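You operate a simulated robot arm through the tools that you are given. There is no shell and no other tool. Be economical: measure what you need, move in short steps, check, and stop when the job is done.

You run a simulated robot arm. Do the job below in one go: nothing can be reset, and whatever is moved stays where it is left.

JOB
On the mains mat, make the grey cap with a short spout and the loose brown knob change places.

It is judged by the outcome, as a careful person would: the job done as asked, and still so three seconds after it is handed in. It fails if anything else is knocked over, pushed out of place, dropped, spilled or broken. A push-on lid holds only when it is set on centred and level and pressed home; a screw cap is set on level and turned clockwise until tight.

ROBOT AND FRAMES
A 7-joint arm with a two-finger parallel gripper on a trunk, on a base that drives. Base frame: it is fixed to the floor where the robot stands at the start and does not move with it; the origin is under the middle of the robot, x ahead of it, y to its left, z up. Lengths are in mm, angles in degrees, forces in N, time in s.
With the tool pointing down near the work surface it reaches from about 340 to 760 mm from the robot's upright axis, wherever it stands. Its first joint turns from -115.0 to 115.0 degrees. Payload 3.91 kg.
Tool frame: the origin (TCP) lies between the finger pads and is the grasp point; the fingertips stand 30 mm ahead of it; z points along the fingers, y is the line along which they close. The gripper opens to 110 mm. The fingers are 20 mm wide and 10 mm thick; the gripper's body (48 by 112 mm) begins 55 mm behind the TCP.
Orientation is that of the tool frame in the base frame, as a unit quaternion [x, y, z, w]. With the fingers straight down and closing along the base's y, the tool's x points along the base's -x, its y along +y and its z along -z.

CONTROLS
- The arm moves only by the tool nudge_tool. Its argument "commands" is a list of rows, each a list of 7 numbers: the gripper command, from -1 (fully open) to 1 (shut), values between in proportion, then the shift along the base's x, y, z in mm, then the turn, a rotation vector about the base's x, y, z in degrees. In form: [[gripper, dx, dy, dz, ax, ay, az], ...]. A call has 1 to 8 rows; each row shifts and turns the commanded pose from where the row before left it. Rows are played at 5 a second. More than 50 mm and 8.6 degrees between two rows, or a gripper value outside its range, and nothing of the call is played. Where a pose cannot be reached the arm comes as near as it can. A force on the tool above 40 N (or 10 N above the force at the start of the call, whichever is more), or a blocked arm, ends the call early, and 0.2 s more pass. Each finger travels about 108 mm/s and halts on what it meets, pressing with about 34 N; the grip force reading is that of the motor and also rises with nothing between the fingers. The clock runs only during rows and for 0.2 s after the last one: add rows that do not move to give the fingers time. It gives the time, the measured TCP pose, the force on the tool (base axes), the opening and the grip force at its end, in the units of the frame above (readings bear some noise).
- Cameras (640 x 400 px; columns grow to the right, rows downward): "scene" is now at [13.3, 129.6, 1454.8]; the picture's right is [-0.31, -0.95, 0.00], its down [-0.74, 0.24, -0.63] and it looks along [0.60, -0.19, -0.78] (base axes); focal length 263 px, centre (320, 200). "wrist" rides on the gripper at [72, 17, -103] in the tool frame; the picture's right is [-0.23, 0.97, 0.00], its down [-0.76, -0.18, -0.62] and it looks along [-0.61, -0.14, 0.78] (tool axes); focal length 222 px, centre (320, 200). There is no depth. A picture from a camera that has moved, and an enlarged one, comes with that camera's place and axes in the base frame and with its lens.
- grab_frame(camera): a new picture of that camera. The clock stands still meanwhile.
- move_column(by): slides the trunk up (or, below 0, down) by that many mm; the arm and the scene camera ride with it, the base frame stays. It gives what a move gives, with no picture.
- drive_base(legs): drives the robot by 1 to 6 legs, each [ahead, turn to the left] in mm and degrees, along the robot's own axes; the way and the turn of a leg run together, so that a leg with both is an arc; at most 1500 mm and 180 degrees a leg. The arm and the cameras ride along, it lands a little off, and it stops where it bumps. It gives what a move gives.
- aim_head(pan, tilt): turns the head with the scene camera to pan (to the left, within 155 degrees either way) and tilt (down, from -29 to 69), counted from straight ahead of the robot. It gives what a move gives.
- inspect(camera, box): a new picture of the part [left, top, right, bottom] of that camera's present view, enlarged. The clock stands still meanwhile.
- sign_off(): hands the job in; it is judged then, once.

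Go step by step. Nothing tells you exact positions but the pictures and the camera data: compare them with the known pose of the tool, close in by small moves and look again before you grip or let go. The budget is 165 turns and 108 pictures, counting those below and the enlarged ones. Unless the task says otherwise, let go and move clear before handing in, and close with one line.

The tools are called after ">>>" as name(argument=value, ...) on one line, values as JSON. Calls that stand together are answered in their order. nudge_tool: Moves the arm, as the interface text tells. Its arguments: {"type":"object","properties":{"commands":{"type":"array"}},"required":["commands"]} The other tools are called the same way: move_column (by) slides the trunk up or down; drive_base (legs) drives the base; aim_head (pan, tilt) turns the head that bears the scene camera; grab_frame (camera) takes a picture; inspect (camera, box) takes an enlarged picture of a part of a camera's view; sign_off () hands the job in.

At the start:

```text
time: 0.0
tcp_pos: [530.4, -119.8, 965.1]
tool_rot: [0.0, 1.0, 0.0, 0.0]
wrist_force: [-0.9, 0.1, -0.9]
width: 110.2
finger_force: 0.0
trunk travel left (down, up): [-575.0, 415.0]
robot x, y, heading: [0.3, 1.9, 0.1]
head pan, tilt: [-17.9, 51.0]
```

scene: 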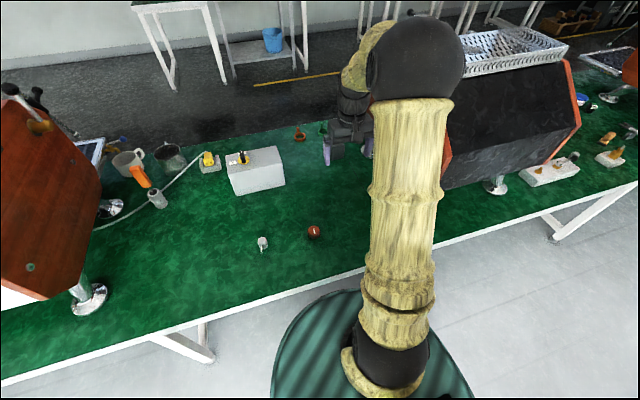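
wrist: 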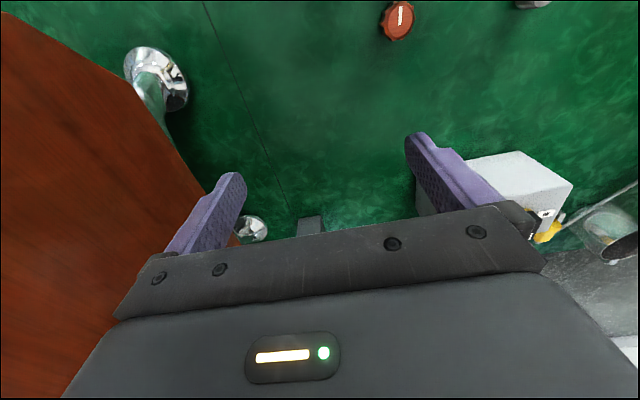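

I see a green mat with a small grey object near (263,243) and a brown knob near (314,231). I'll enlarge the view to identify them and look for other candidates.

>>> inspect(camera="scene", box=[220, 190, 380, 290])

>>> inspect(camera="scene", box=[60, 110, 340, 285])

>>> inspect(camera="scene", box=[480, 80, 640, 200])

```text
4.00 times, centred on (300, 240) of scene
camera zoom: at [13.3, 129.6, 1454.8], right [-0.31, -0.95, 0.0], down [-0.74, 0.24, -0.63], along [0.6, -0.19, -0.78], focal length 1051 px, centre (400, 40)
```

zoom: 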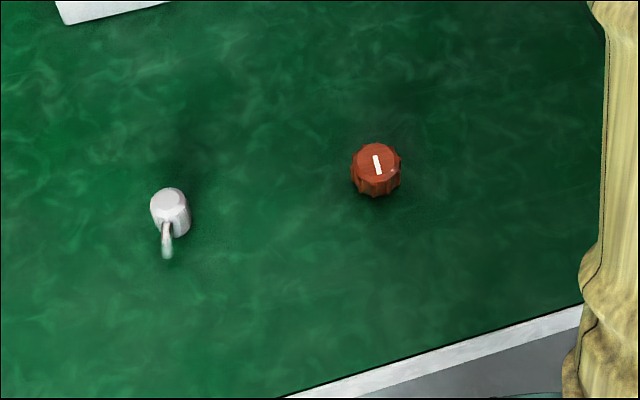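

```text
2.29 times, centred on (200, 198) of scene
camera zoom: at [13.3, 129.6, 1454.8], right [-0.31, -0.95, 0.0], down [-0.74, 0.24, -0.63], along [0.6, -0.19, -0.78], focal length 600 px, centre (594, 206)
```

zoom: 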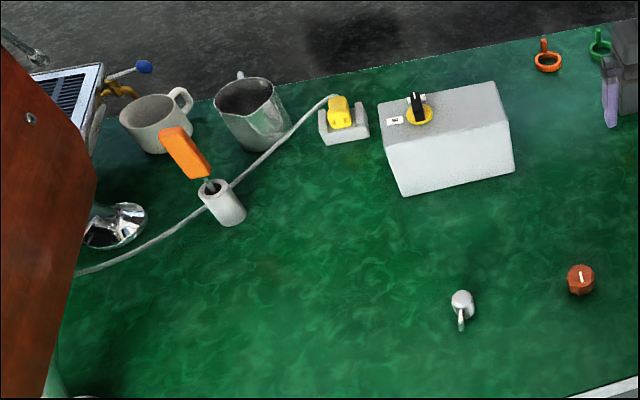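

```text
3.33 times, centred on (560, 140) of scene
camera zoom: at [13.3, 129.6, 1454.8], right [-0.31, -0.95, 0.0], down [-0.74, 0.24, -0.63], along [0.6, -0.19, -0.78], focal length 876 px, centre (-480, 400)
```

zoom: 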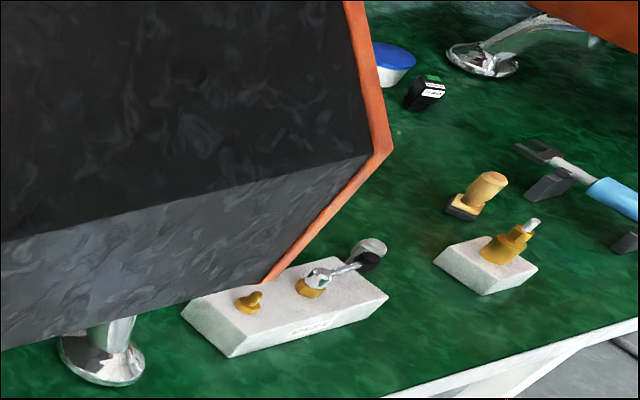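

The grey spouted cap stands at about (498,180) and the knob at about (487,2), both on the mat. I'll move the wrist camera above them for a closer look.

>>> nudge_tool(commands=[[-1, -20, 40, -10, 0, 0, 0], [-1, -20, 45, -20, 0, 0, 0], [-1, -20, 45, -20, 0, 0, 0], [-1, -10, 40, -10, 0, 0, 0], [-1, 0, 0, 0, 0, 0, 0]])

>>> grab_frame(camera="wrist")

```text
refused: row 2 steps farther than a row can; nothing moved
```

```text
102 pictures are left
camera wrist: at [456.6, -102.3, 1070.9], right [0.23, 0.97, 0.0], down [0.76, -0.18, 0.62], along [0.61, -0.14, -0.78], focal length 222 px, centre (320, 200)
```

wrist: 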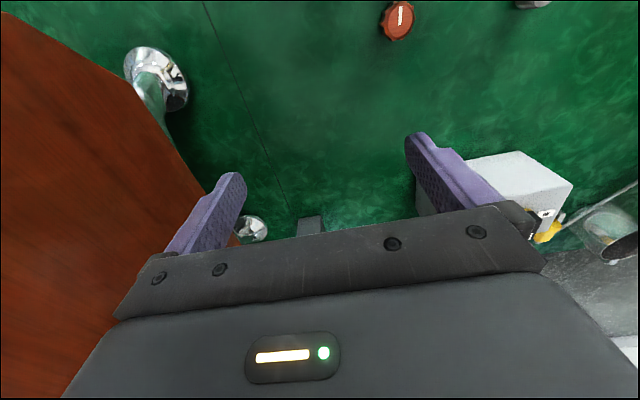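

The step was too long, so nothing moved. I'll repeat it in shorter steps.

>>> nudge_tool(commands=[[-1, -15, 40, -10, 0, 0, 0], [-1, -15, 40, -20, 0, 0, 0], [-1, -15, 40, -20, 0, 0, 0], [-1, -15, 40, -10, 0, 0, 0], [-1, -10, 40, -5, 0, 0, 0], [-1, 0, 0, 0, 0, 0, 0]])

>>> grab_frame(camera="wrist")

```text
time: 1.4
tcp_pos: [459.1, 81.8, 900.3]
tool_rot: [0.0, 1.0, 0.0, 0.0]
wrist_force: [-1.4, -0.8, 0.7]
width: 110.0
finger_force: 0.1
trunk travel left (down, up): [-575.0, 415.0]
robot x, y, heading: [-3.7, -0.6, -0.2]
head pan, tilt: [-17.9, 51.0]
```

```text
101 pictures are left
camera wrist: at [386.2, 99.6, 1004.5], right [0.23, 0.97, 0.0], down [0.76, -0.18, 0.62], along [0.61, -0.14, -0.78], focal length 222 px, centre (320, 200)
```

wrist: 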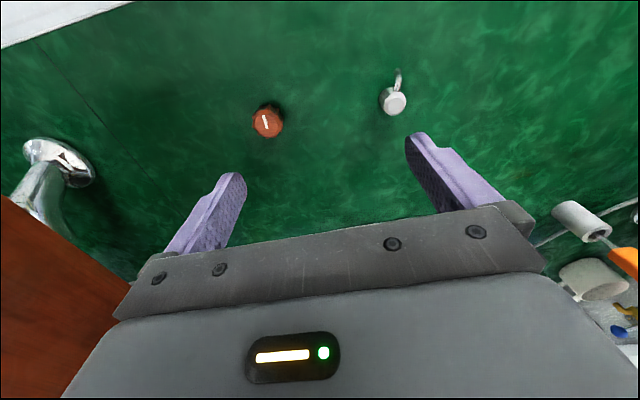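

>>> inspect(camera="wrist", box=[240, 50, 432, 170])

```text
3.33 times, centred on (336, 110) of wrist
camera zoom: at [386.2, 99.6, 1004.5], right [0.23, 0.97, 0.0], down [0.76, -0.18, 0.62], along [0.61, -0.14, -0.78], focal length 740 px, centre (267, 500)
```

zoom: 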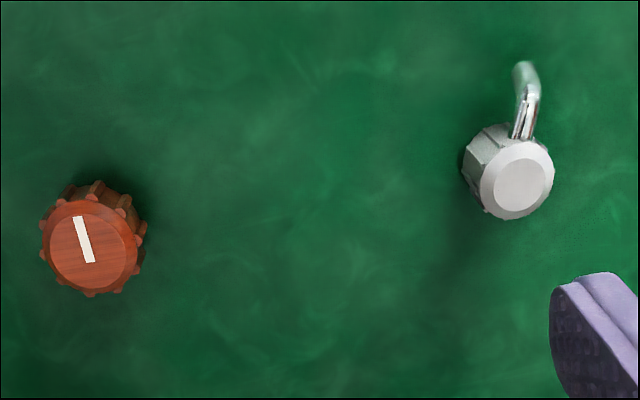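

The cap's spout points towards the robot and slightly to the left, so closing the fingers along y clears it. I'll go above the cap and lower to about 100 mm over it.

>>> nudge_tool(commands=[[-1, 8, 24, -30, 0, 0, 0], [-1, 8, 24, -30, 0, 0, 0], [-1, 8, 24, -30, 0, 0, 0], [-1, 8, 23, -30, 0, 0, 0], [-1, 0, 0, 0, 0, 0, 0]])

>>> grab_frame(camera="wrist")

>>> inspect(camera="scene", box=[220, 190, 380, 290])

```text
time: 2.6
tcp_pos: [491.7, 176.4, 783.6]
tool_rot: [-0.001, 1.0, -0.001, 0.0]
wrist_force: [-0.8, 0.8, 0.5]
width: 109.9
finger_force: 0.1
trunk travel left (down, up): [-575.0, 415.0]
robot x, y, heading: [1.9, 1.8, 0.1]
head pan, tilt: [-17.9, 51.0]
```

```text
99 pictures are left
camera wrist: at [418.5, 192.8, 888.3], right [0.23, 0.97, 0.0], down [0.76, -0.18, 0.62], along [0.61, -0.14, -0.78], focal length 222 px, centre (320, 200)
```

wrist: 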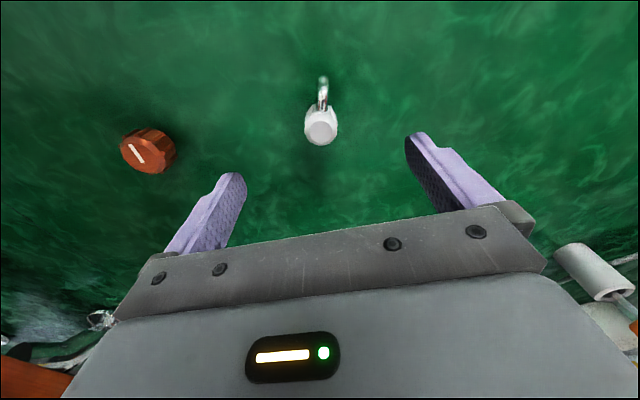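

```text
4.00 times, centred on (300, 240) of scene
camera zoom: at [13.4, 129.9, 1454.8], right [-0.31, -0.95, 0.0], down [-0.74, 0.24, -0.63], along [0.6, -0.19, -0.78], focal length 1051 px, centre (400, 40)
```

zoom: 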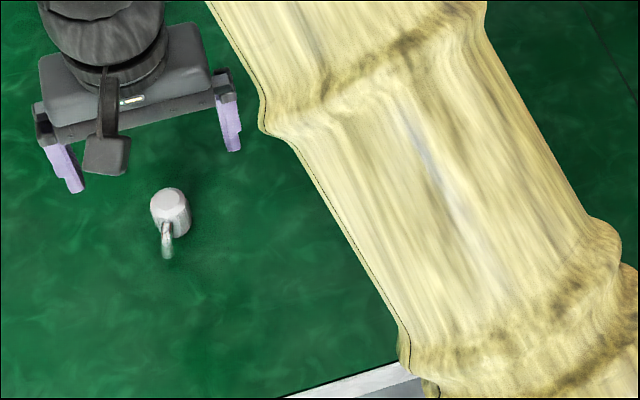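

>>> inspect(camera="wrist", box=[272, 60, 368, 160])

>>> inspect(camera="wrist", box=[100, 100, 196, 200])

```text
4.00 times, centred on (320, 110) of wrist
camera zoom: at [418.5, 192.8, 888.3], right [0.23, 0.97, 0.0], down [0.76, -0.18, 0.62], along [0.61, -0.14, -0.78], focal length 888 px, centre (320, 560)
```

zoom: 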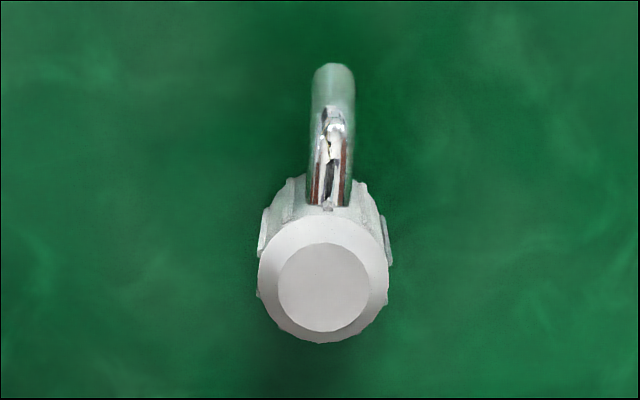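

```text
4.00 times, centred on (148, 150) of wrist
camera zoom: at [418.5, 192.8, 888.3], right [0.23, 0.97, 0.0], down [0.76, -0.18, 0.62], along [0.61, -0.14, -0.78], focal length 888 px, centre (1008, 400)
```

zoom: 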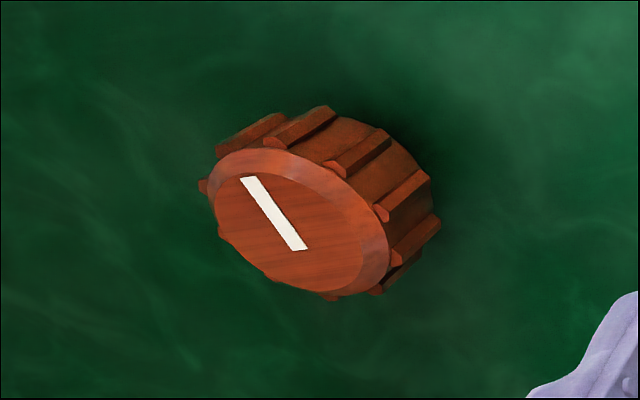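

The cap's axis is at about (493,176) and its top at z≈695. The knob is at (478.5,0), with its top at z≈691. I'll yaw the gripper −13° so it closes square to the spout, then descend part way.

>>> nudge_tool(commands=[[-1, 0, 0, -15, 0, 0, -6.6], [-1, 1, 0, -20, 0, 0, -6.7], [-0.6, 0, 0, -20, 0, 0, 0], [-0.4, 0, 0, 0, 0, 0, 0]])

>>> grab_frame(camera="wrist")

>>> inspect(camera="scene", box=[220, 190, 380, 290])

```text
time: 3.6
tcp_pos: [495.1, 173.4, 728.6]
tool_rot: [0.115, 0.993, 0.0, 0.0]
wrist_force: [-0.6, -0.4, 0.5]
width: 76.9
finger_force: 0.0
trunk travel left (down, up): [-575.0, 415.0]
robot x, y, heading: [-2.6, 1.3, 0.3]
head pan, tilt: [-17.9, 51.0]
```

```text
95 pictures are left
camera wrist: at [427.4, 207.3, 832.8], right [0.45, 0.9, 0.0], down [0.7, -0.35, 0.62], along [0.56, -0.28, -0.78], focal length 222 px, centre (320, 200)
```

wrist: 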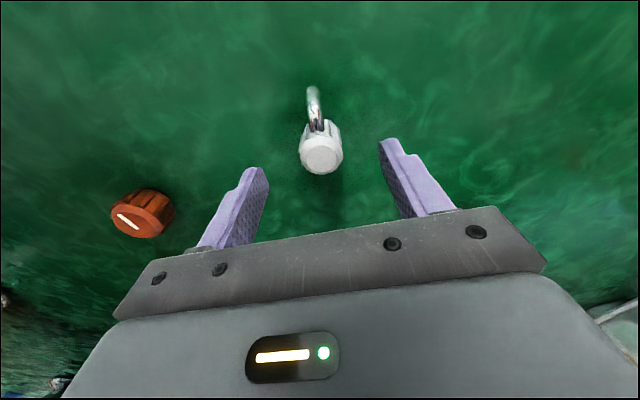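

```text
4.00 times, centred on (300, 240) of scene
camera zoom: at [13.4, 129.7, 1454.8], right [-0.31, -0.95, 0.0], down [-0.74, 0.24, -0.63], along [0.6, -0.19, -0.78], focal length 1051 px, centre (400, 40)
```

zoom: 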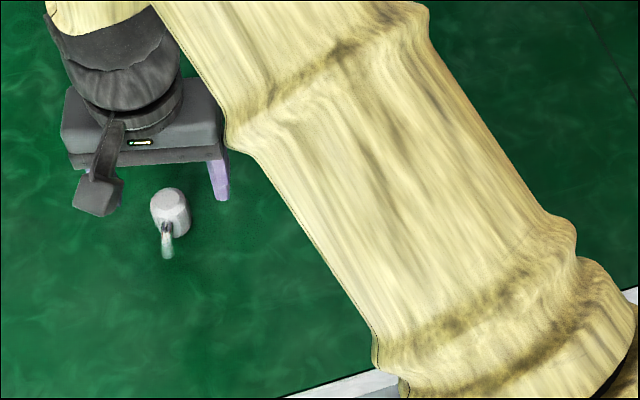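

The cap is centred between the fingers to within about 2 mm. I'll shift slightly, descend to grip height and close.

>>> nudge_tool(commands=[[-0.4, -2.5, 1.5, -12, 0, 0, 0], [-0.4, 0, 0, -12, 0, 0, 0], [-0.4, 0, 0, -7, 0, 0, 0], [-0.4, 0, 0, 0, 0, 0, 0]])

>>> grab_frame(camera="wrist")

>>> inspect(camera="scene", box=[220, 190, 300, 290])

```text
time: 4.6
tcp_pos: [493.3, 177.3, 696.1]
tool_rot: [0.116, 0.993, 0.0, 0.0]
wrist_force: [0.0, 0.4, 0.1]
width: 77.2
finger_force: 0.1
trunk travel left (down, up): [-575.0, 415.0]
robot x, y, heading: [-0.3, 2.2, 0.2]
head pan, tilt: [-17.9, 51.0]
```

```text
93 pictures are left
camera wrist: at [424.9, 210.1, 800.5], right [0.45, 0.9, 0.0], down [0.7, -0.35, 0.62], along [0.56, -0.28, -0.78], focal length 222 px, centre (320, 200)
```

wrist: 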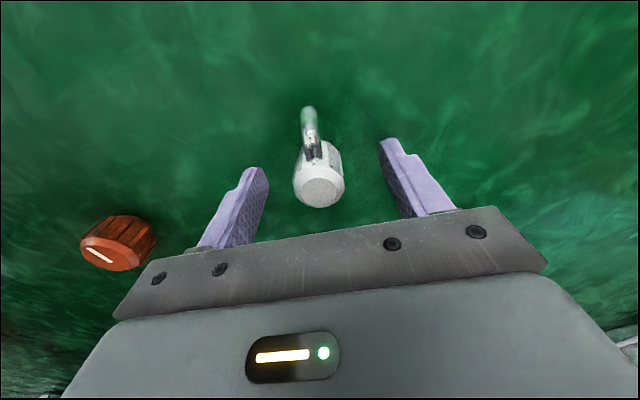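

```text
4.00 times, centred on (260, 240) of scene
camera zoom: at [13.3, 129.7, 1454.8], right [-0.31, -0.95, 0.0], down [-0.74, 0.24, -0.63], along [0.6, -0.19, -0.78], focal length 1051 px, centre (560, 40)
```

zoom: 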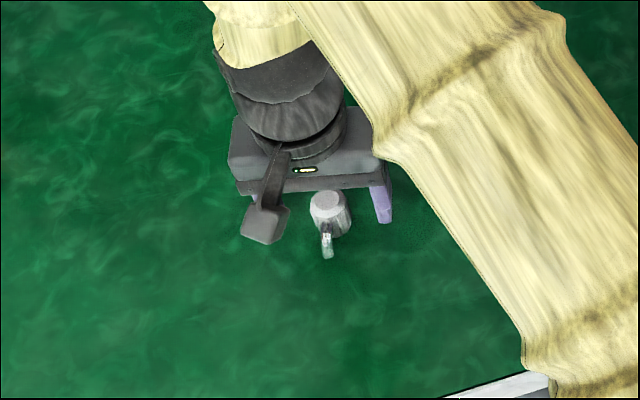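

The cap is now centred on the TCP, with its top at z≈697. I'll close gently in stages and check.

>>> nudge_tool(commands=[[0.2, 0, 0, 0, 0, 0, 0], [0.5, 0, 0, 0, 0, 0, 0], [0.7, 0, 0, 0, 0, 0, 0], [0.7, 0, 0, 0, 0, 0, 0]])

>>> grab_frame(camera="wrist")

```text
time: 5.6
tcp_pos: [493.2, 176.8, 696.0]
tool_rot: [0.116, 0.993, 0.0, 0.0]
wrist_force: [-0.2, -1.2, -0.8]
width: 30.5
finger_force: 34.0
trunk travel left (down, up): [-575.0, 415.0]
robot x, y, heading: [-1.9, -1.6, 0.3]
head pan, tilt: [-17.9, 51.0]
```

```text
91 pictures are left
camera wrist: at [424.8, 210.1, 800.7], right [0.45, 0.9, 0.0], down [0.7, -0.35, 0.62], along [0.56, -0.28, -0.78], focal length 222 px, centre (320, 200)
```

wrist: 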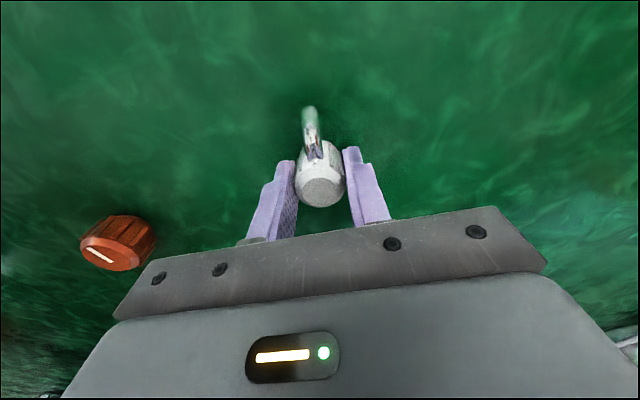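

The cap is gripped at 30.5 mm. I'll lift it, check it hangs level, and carry it to a free spot at about (551,89).

>>> nudge_tool(commands=[[0.8, 0, 0, 15, 0, 0, 0], [0.8, 0, 0, 25, 0, 0, 0], [0.8, 20, -30, 0, 0, 0, 0], [0.8, 20, -30, 0, 0, 0, 0], [0.8, 20, -28, 0, 0, 0, 0], [0.8, 0, 0, 0, 0, 0, 0]])

>>> grab_frame(camera="wrist")

```text
time: 7.0
tcp_pos: [554.1, 86.4, 734.1]
tool_rot: [0.117, 0.993, 0.0, 0.0]
wrist_force: [-0.6, 0.0, -0.3]
width: 30.8
finger_force: 34.4
trunk travel left (down, up): [-575.0, 415.0]
robot x, y, heading: [5.1, -2.2, 0.1]
head pan, tilt: [-17.9, 51.0]
```

```text
90 pictures are left
camera wrist: at [485.9, 119.5, 838.8], right [0.44, 0.9, 0.0], down [0.7, -0.35, 0.62], along [0.56, -0.28, -0.78], focal length 222 px, centre (320, 200)
```

wrist: 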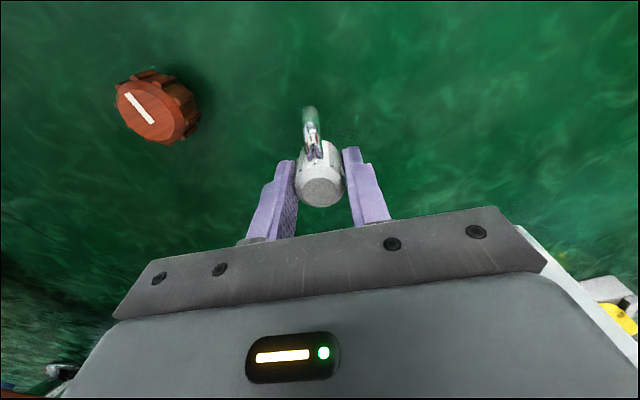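

The cap is held steady and level. I'll set it down at the temporary spot, back at its original height.

>>> nudge_tool(commands=[[0.8, 0, 0, -20, 0, 0, 0], [0.8, 0, 0, -14, 0, 0, 0], [0.8, 0, 0, -5, 0, 0, 0], [0.8, 0, 0, -0.5, 0, 0, 0], [0.8, 0, 0, 0, 0, 0, 0]])

>>> inspect(camera="scene", box=[240, 170, 368, 250])

```text
time: 8.2
tcp_pos: [551.2, 90.1, 694.8]
tool_rot: [0.116, 0.993, 0.001, 0.001]
wrist_force: [-0.8, 1.0, 7.2]
width: 30.8
finger_force: 33.6
trunk travel left (down, up): [-575.0, 415.0]
robot x, y, heading: [1.2, -0.0, -0.1]
head pan, tilt: [-17.9, 51.0]
```

```text
5.00 times, centred on (304, 210) of scene
camera zoom: at [12.6, 129.6, 1454.9], right [-0.31, -0.95, 0.0], down [-0.74, 0.24, -0.63], along [0.6, -0.19, -0.78], focal length 1314 px, centre (400, 150)
```

zoom: 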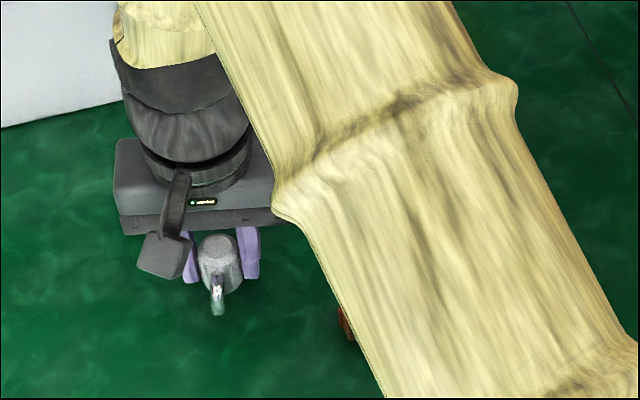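

The cap has touched down at 7 N. I'll release, rise, and move above the knob.

>>> nudge_tool(commands=[[0.2, 0, 0, 0, 0, 0, 0], [-0.2, 0, 0, 0, 0, 0, 0], [-0.2, 0, 0, 30, 0, 0, 0], [-0.2, 0, 0, 40, 0, 0, 0], [-0.3, -24, -30, 10, 0, 0, 0], [-0.3, -24, -30, 0, 0, 0, 0], [-0.3, -24, -28, 0, 0, 0, 0], [-0.3, 0, 0, 0, 0, 0, 0]])

>>> grab_frame(camera="wrist")

>>> grab_frame(camera="scene")

```text
time: 10.0
tcp_pos: [481.3, -0.3, 775.1]
tool_rot: [0.116, 0.993, 0.0, 0.0]
wrist_force: [-0.2, 0.1, -0.6]
width: 71.5
finger_force: 0.0
trunk travel left (down, up): [-575.0, 415.0]
robot x, y, heading: [-0.8, 0.6, 0.1]
head pan, tilt: [-17.9, 51.0]
```

```text
88 pictures are left
camera wrist: at [412.8, 33.4, 880.1], right [0.44, 0.9, 0.0], down [0.7, -0.35, 0.62], along [0.56, -0.28, -0.78], focal length 222 px, centre (320, 200)
```

wrist: 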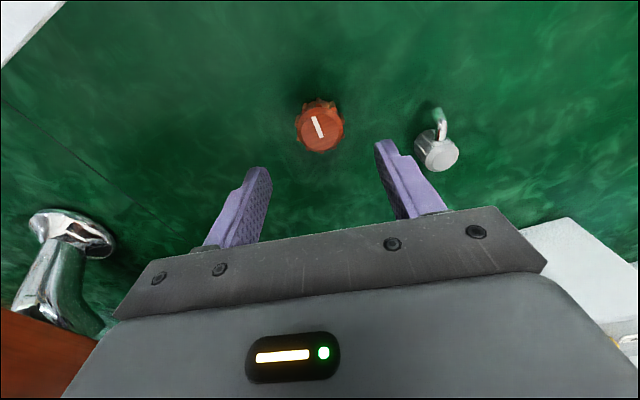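

```text
87 pictures are left
camera scene: at [13.1, 129.4, 1454.8], right [-0.31, -0.95, 0.0], down [-0.74, 0.24, -0.63], along [0.6, -0.19, -0.78], focal length 263 px, centre (320, 200)
```

scene: 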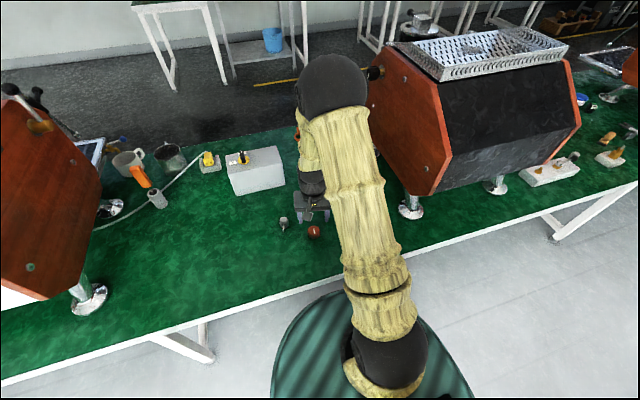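

>>> inspect(camera="wrist", box=[272, 75, 368, 175])

>>> inspect(camera="wrist", box=[390, 85, 486, 185])

```text
4.00 times, centred on (320, 125) of wrist
camera zoom: at [412.8, 33.4, 880.1], right [0.44, 0.9, 0.0], down [0.7, -0.35, 0.62], along [0.56, -0.28, -0.78], focal length 888 px, centre (320, 500)
```

zoom: 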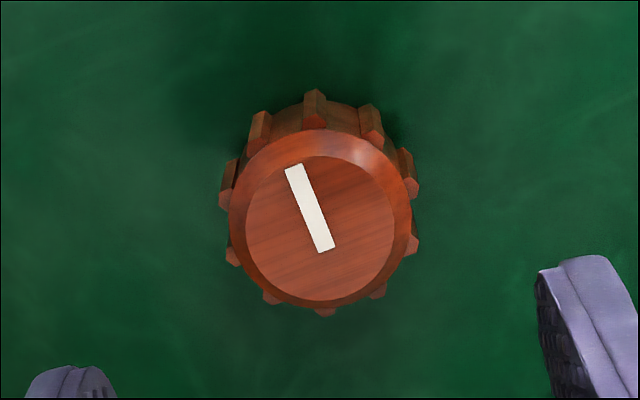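

```text
4.00 times, centred on (438, 135) of wrist
camera zoom: at [412.8, 33.4, 880.1], right [0.44, 0.9, 0.0], down [0.7, -0.35, 0.62], along [0.56, -0.28, -0.78], focal length 888 px, centre (-152, 460)
```

zoom: 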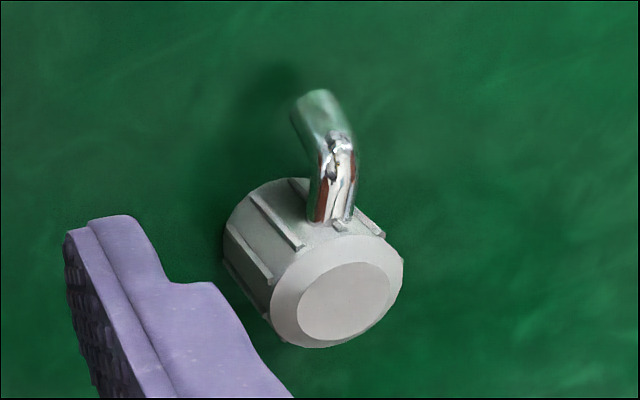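

The knob is centred to within a millimetre, and the fingers will each rest on two ribs. I'll descend over it.

>>> nudge_tool(commands=[[-0.4, -1, 0.5, -20, 0, 0, 0], [-0.4, 0, 0, -25, 0, 0, 0], [-0.4, 0, 0, -20, 0, 0, 0], [-0.4, 0, 0, -13, 0, 0, 0], [-0.4, 0, 0, -2, 0, 0, 0], [-0.4, 0, 0, 0, 0, 0, 0]])

>>> grab_frame(camera="wrist")

```text
time: 11.4
tcp_pos: [478.0, 1.5, 695.1]
tool_rot: [0.116, 0.993, 0.0, 0.0]
wrist_force: [0.0, 0.1, 0.7]
width: 77.2
finger_force: 0.0
trunk travel left (down, up): [-575.0, 415.0]
robot x, y, heading: [-2.0, -2.3, -0.1]
head pan, tilt: [-17.9, 51.0]
```

```text
84 pictures are left
camera wrist: at [410.0, 35.5, 800.4], right [0.44, 0.9, 0.0], down [0.7, -0.35, 0.62], along [0.56, -0.28, -0.78], focal length 222 px, centre (320, 200)
```

wrist: 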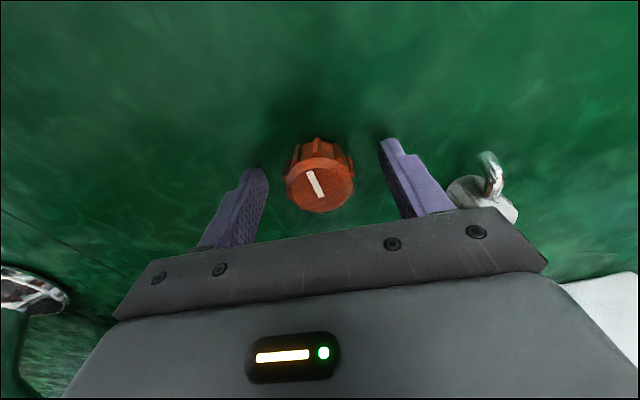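

>>> nudge_tool(commands=[[0.1, 0, 0, 0, 0, 0, 0], [0.3, 0, 0, 0, 0, 0, 0], [0.6, 0, 0, 0, 0, 0, 0], [0.6, 0, 0, 0, 0, 0, 0], [0.6, 0, 0, 15, 0, 0, 0], [0.6, 0, 0, 25, 0, 0, 0], [0.6, 0, 0, 0, 0, 0, 0]])

>>> grab_frame(camera="wrist")

```text
time: 13.0
tcp_pos: [478.1, 2.1, 735.1]
tool_rot: [0.117, 0.993, 0.0, 0.0]
wrist_force: [0.1, 0.2, -0.2]
width: 44.2
finger_force: 33.4
trunk travel left (down, up): [-575.0, 415.0]
robot x, y, heading: [-1.9, -3.0, 0.0]
head pan, tilt: [-17.9, 51.0]
```

```text
83 pictures are left
camera wrist: at [410.6, 35.8, 839.6], right [0.44, 0.9, 0.0], down [0.7, -0.35, 0.62], along [0.56, -0.28, -0.78], focal length 222 px, centre (320, 200)
```

wrist: 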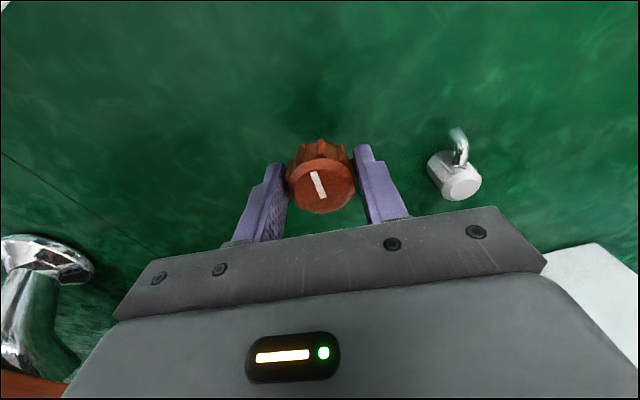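

The knob is held level at 44 mm. I'll carry it over to the cap's old place at (491,177), staying higher on the way past the cap.

>>> nudge_tool(commands=[[0.6, 0, 0, 30, 0, 0, 0], [0.6, 2, 35, 0, 0, 0, 0], [0.6, 2, 35, 0, 0, 0, 0], [0.6, 3, 35, 0, 0, 0, 0], [0.6, 3, 35, 0, 0, 0, 0], [0.6, 3, 35.5, 0, 0, 0, 0], [0.6, 0, 0, -30, 0, 0, 0], [0.6, 0, 0, 0, 0, 0, 0]])

>>> nudge_tool(commands=[[0.6, 0, 0, -20, 0, 0, 0], [0.6, 0, 0, -14, 0, 0, 0], [0.6, 0, 0, -5, 0, 0, 0], [0.6, 0, 0, -0.5, 0, 0, 0], [0.6, 0, 0, 0, 0, 0, 0]])

>>> grab_frame(camera="wrist")

```text
time: 14.8
tcp_pos: [493.9, 175.8, 737.3]
tool_rot: [0.116, 0.993, 0.0, 0.0]
wrist_force: [-0.1, 0.2, -0.7]
width: 43.8
finger_force: 34.2
trunk travel left (down, up): [-575.0, 415.0]
robot x, y, heading: [-0.7, 0.4, -0.0]
head pan, tilt: [-17.9, 51.0]
```

```text
time: 16.0
tcp_pos: [491.3, 176.4, 697.7]
tool_rot: [0.115, 0.993, -0.001, -0.001]
wrist_force: [-0.1, -0.3, -0.1]
width: 43.7
finger_force: 33.3
trunk travel left (down, up): [-575.0, 415.0]
robot x, y, heading: [1.2, 1.7, 0.2]
head pan, tilt: [-17.9, 51.0]
```

```text
82 pictures are left
camera wrist: at [422.9, 209.9, 801.4], right [0.44, 0.9, 0.0], down [0.7, -0.35, 0.62], along [0.56, -0.28, -0.78], focal length 222 px, centre (320, 200)
```

wrist: 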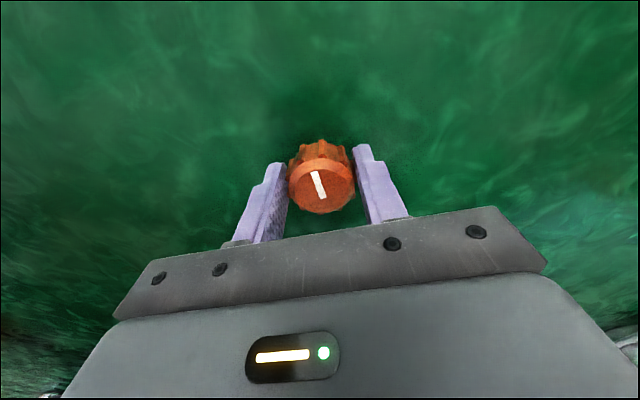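

The knob is in position but not touching yet. I'll ease it down by a millimetre or so.

>>> nudge_tool(commands=[[0.6, 0, 0, -0.7, 0, 0, 0], [0.6, 0, 0, 0, 0, 0, 0]])

```text
time: 16.6
tcp_pos: [488.9, 176.3, 696.2]
tool_rot: [0.115, 0.993, 0.0, 0.001]
wrist_force: [0.2, 0.4, -0.8]
width: 43.4
finger_force: 33.6
trunk travel left (down, up): [-575.0, 415.0]
robot x, y, heading: [-0.6, -2.2, -0.1]
head pan, tilt: [-17.9, 51.0]
```

>>> nudge_tool(commands=[[0.6, 0, 0, -0.7, 0, 0, 0], [0.6, 0, 0, 0, 0, 0, 0]])

```text
time: 17.2
tcp_pos: [491.0, 176.9, 695.9]
tool_rot: [0.116, 0.993, 0.0, 0.0]
wrist_force: [-2.0, -0.4, 4.4]
width: 43.5
finger_force: 34.6
trunk travel left (down, up): [-575.0, 415.0]
robot x, y, heading: [-1.5, -1.6, -0.1]
head pan, tilt: [-17.9, 51.0]
```

The knob is on the mat. I'll release it, rise, and return above the cap.

>>> nudge_tool(commands=[[0.0, 0, 0, 0, 0, 0, 0], [-0.4, 0, 0, 0, 0, 0, 0], [-0.4, 0, 0, 30, 0, 0, 0], [-0.4, 0, 0, 42, 0, 0, 0], [-0.4, 20, -30, 10, 0, 0, 0], [-0.4, 20, -30, 0, 0, 0, 0], [-0.4, 20, -28, 0, 0, 0, 0], [-0.4, 0, 0, 0, 0, 0, 0]])

>>> grab_frame(camera="wrist")

>>> inspect(camera="scene", box=[220, 190, 380, 290])

```text
time: 19.0
tcp_pos: [550.0, 91.5, 777.3]
tool_rot: [0.116, 0.993, 0.0, 0.0]
wrist_force: [0.6, -0.3, -0.6]
width: 77.0
finger_force: 0.0
trunk travel left (down, up): [-575.0, 415.0]
robot x, y, heading: [-0.3, 2.0, -0.2]
head pan, tilt: [-17.9, 51.0]
```

```text
81 pictures are left
camera wrist: at [483.9, 124.3, 881.6], right [0.44, 0.9, 0.0], down [0.7, -0.35, 0.62], along [0.56, -0.28, -0.78], focal length 222 px, centre (320, 200)
```

wrist: 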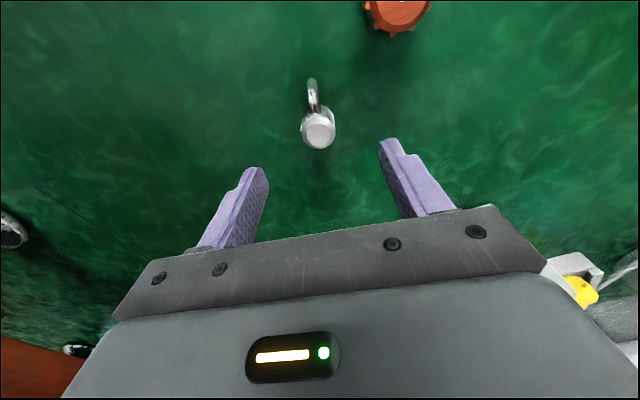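

```text
4.00 times, centred on (300, 240) of scene
camera zoom: at [13.4, 129.4, 1454.8], right [-0.31, -0.95, 0.0], down [-0.74, 0.24, -0.63], along [0.6, -0.19, -0.78], focal length 1051 px, centre (400, 40)
```

zoom: 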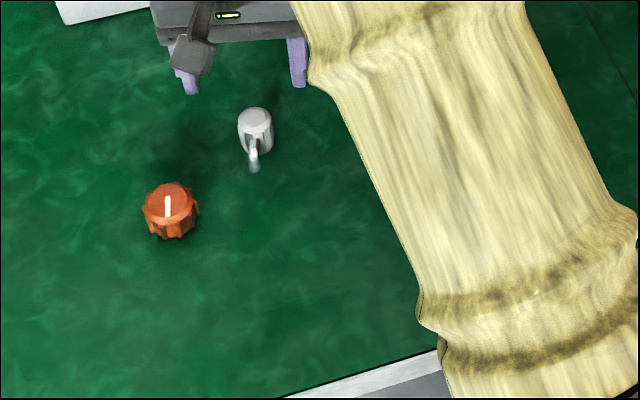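

The knob stands upright at the cap's old place, and the cap is centred beneath the gripper. I'll descend and grip the cap.

>>> nudge_tool(commands=[[-0.4, 0, 0, -30, 0, 0, 0], [-0.4, 0, 0, -30, 0, 0, 0], [-0.4, 0, 0, -18, 0, 0, 0], [-0.4, 0, 0, -2, 0, 0, 0], [-0.4, 0, 0, 0, 0, 0, 0]])

>>> grab_frame(camera="wrist")

```text
time: 20.2
tcp_pos: [550.3, 90.2, 694.7]
tool_rot: [0.115, 0.993, 0.0, 0.0]
wrist_force: [-0.1, -0.2, 0.0]
width: 76.7
finger_force: 0.2
trunk travel left (down, up): [-575.0, 415.0]
robot x, y, heading: [-0.6, 2.1, -0.1]
head pan, tilt: [-17.9, 51.0]
```

```text
79 pictures are left
camera wrist: at [481.8, 122.7, 801.3], right [0.45, 0.9, 0.0], down [0.7, -0.35, 0.62], along [0.56, -0.28, -0.78], focal length 222 px, centre (320, 200)
```

wrist: 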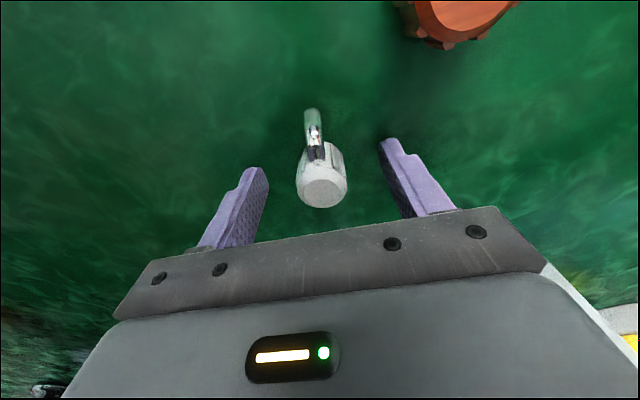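

>>> nudge_tool(commands=[[0.2, 0, 0, 0, 0, 0, 0], [0.5, 0, 0, 0, 0, 0, 0], [0.8, 0, 0, 0, 0, 0, 0], [0.8, 0, 0, 0, 0, 0, 0], [0.8, 0, 0, 20, 0, 0, 0], [0.8, 0, 0, 20, 0, 0, 0], [0.8, 0, 0, 0, 0, 0, 0]])

>>> nudge_tool(commands=[[0.8, -24, -29, 0, 0, 0, 0], [0.8, -24, -29, 0, 0, 0, 0], [0.8, -25, -29.5, 0, 0, 0, 0], [0.8, 0, 0, 0, 0, 0, 0], [0.8, 0, 0, -20, 0, 0, 0], [0.8, 0, 0, -14, 0, 0, 0], [0.8, 0, 0, -5, 0, 0, 0], [0.8, 0, 0, 0, 0, 0, 0]])

>>> grab_frame(camera="wrist")

```text
time: 21.8
tcp_pos: [548.5, 89.3, 735.8]
tool_rot: [0.115, 0.993, 0.0, -0.001]
wrist_force: [0.1, 0.0, 0.2]
width: 30.8
finger_force: 33.6
trunk travel left (down, up): [-575.0, 415.0]
robot x, y, heading: [3.8, 1.1, 0.2]
head pan, tilt: [-17.9, 51.0]
```

```text
time: 23.6
tcp_pos: [478.0, 1.0, 698.3]
tool_rot: [0.115, 0.993, 0.001, 0.0]
wrist_force: [0.4, 0.2, -0.7]
width: 30.8
finger_force: 34.2
trunk travel left (down, up): [-575.0, 415.0]
robot x, y, heading: [-2.0, 0.8, -0.3]
head pan, tilt: [-17.9, 51.0]
```

```text
78 pictures are left
camera wrist: at [410.2, 34.4, 803.3], right [0.45, 0.9, 0.0], down [0.7, -0.35, 0.62], along [0.56, -0.28, -0.78], focal length 222 px, centre (320, 200)
```

wrist: 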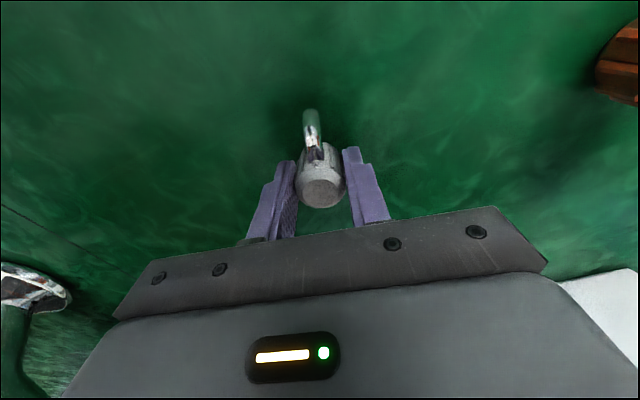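

The cap is over the knob's old place, just off the mat. I'll ease it down to contact.

>>> nudge_tool(commands=[[0.8, 0, 0, -1.2, 0, 0, 0], [0.8, 0, 0, 0, 0, 0, 0]])

```text
time: 24.2
tcp_pos: [477.9, 2.0, 697.1]
tool_rot: [0.115, 0.993, 0.0, 0.0]
wrist_force: [0.0, -0.8, -1.3]
width: 30.8
finger_force: 33.4
trunk travel left (down, up): [-575.0, 415.0]
robot x, y, heading: [-1.5, 0.1, -0.3]
head pan, tilt: [-17.9, 51.0]
```

>>> nudge_tool(commands=[[0.8, 0, 0, -0.8, 0, 0, 0], [0.8, 0, 0, 0, 0, 0, 0]])

```text
time: 24.8
tcp_pos: [478.5, 0.6, 697.4]
tool_rot: [0.116, 0.993, 0.0, 0.0]
wrist_force: [-1.1, 0.5, 5.7]
width: 30.7
finger_force: 34.1
trunk travel left (down, up): [-575.0, 415.0]
robot x, y, heading: [1.0, 0.0, 0.3]
head pan, tilt: [-17.9, 51.0]
```

The cap has touched down at 5.7 N. I'll release, rise clear and check.

>>> nudge_tool(commands=[[0.2, 0, 0, 0, 0, 0, 0], [-0.3, 0, 0, 0, 0, 0, 0], [-0.3, 0, 0, 30, 0, 0, 0], [-0.3, 0, 0, 45, 0, 0, 0], [-0.3, -10, 30, 35, 0, 0, 0], [-0.3, -10, 30, 35, 0, 0, 0], [-0.3, 0, 30, 35, 0, 0, 0], [-0.3, 0, 0, 0, 0, 0, 0]])

>>> grab_frame(camera="wrist")

>>> grab_frame(camera="scene")

```text
time: 26.6
tcp_pos: [457.4, 92.1, 874.9]
tool_rot: [0.116, 0.993, 0.0, 0.001]
wrist_force: [0.1, 0.8, -0.8]
width: 71.3
finger_force: 0.0
trunk travel left (down, up): [-575.0, 415.0]
robot x, y, heading: [0.7, 0.5, -0.2]
head pan, tilt: [-17.9, 51.0]
```

```text
77 pictures are left
camera wrist: at [390.4, 125.4, 980.4], right [0.45, 0.9, 0.0], down [0.7, -0.35, 0.62], along [0.56, -0.28, -0.78], focal length 222 px, centre (320, 200)
```

wrist: 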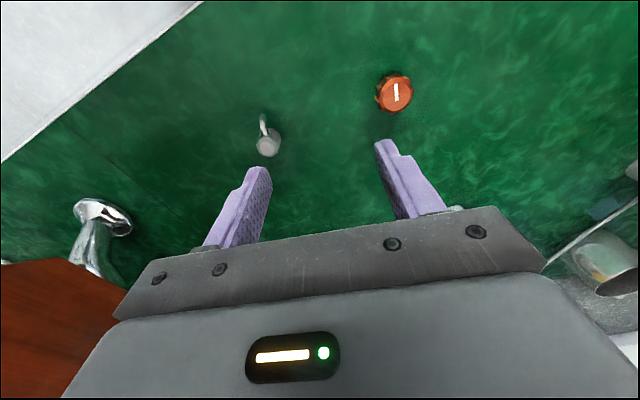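

```text
76 pictures are left
camera scene: at [13.1, 129.8, 1454.8], right [-0.31, -0.95, 0.0], down [-0.74, 0.24, -0.63], along [0.6, -0.19, -0.78], focal length 263 px, centre (320, 200)
```

scene: 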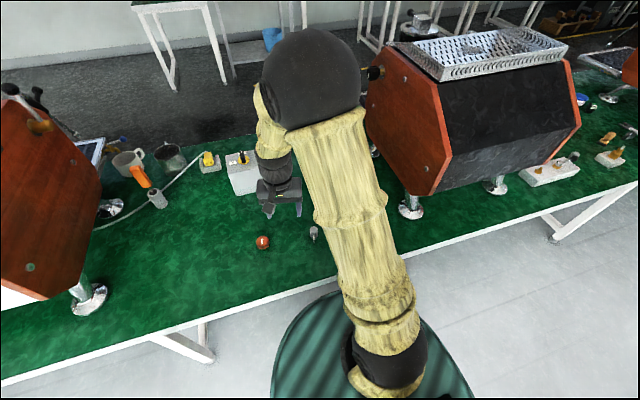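

The knob now stands where the cap was and the cap where the knob was. Both are upright, the gripper is clear and nothing else moved, so I'll hand it in.

>>> sign_off()

```text
The job is handed in.
```

The grey spouted cap and the loose brown knob have changed places on the mains mat. Both were standing upright in the last pictures, nothing else looked disturbed, and the job is handed in.
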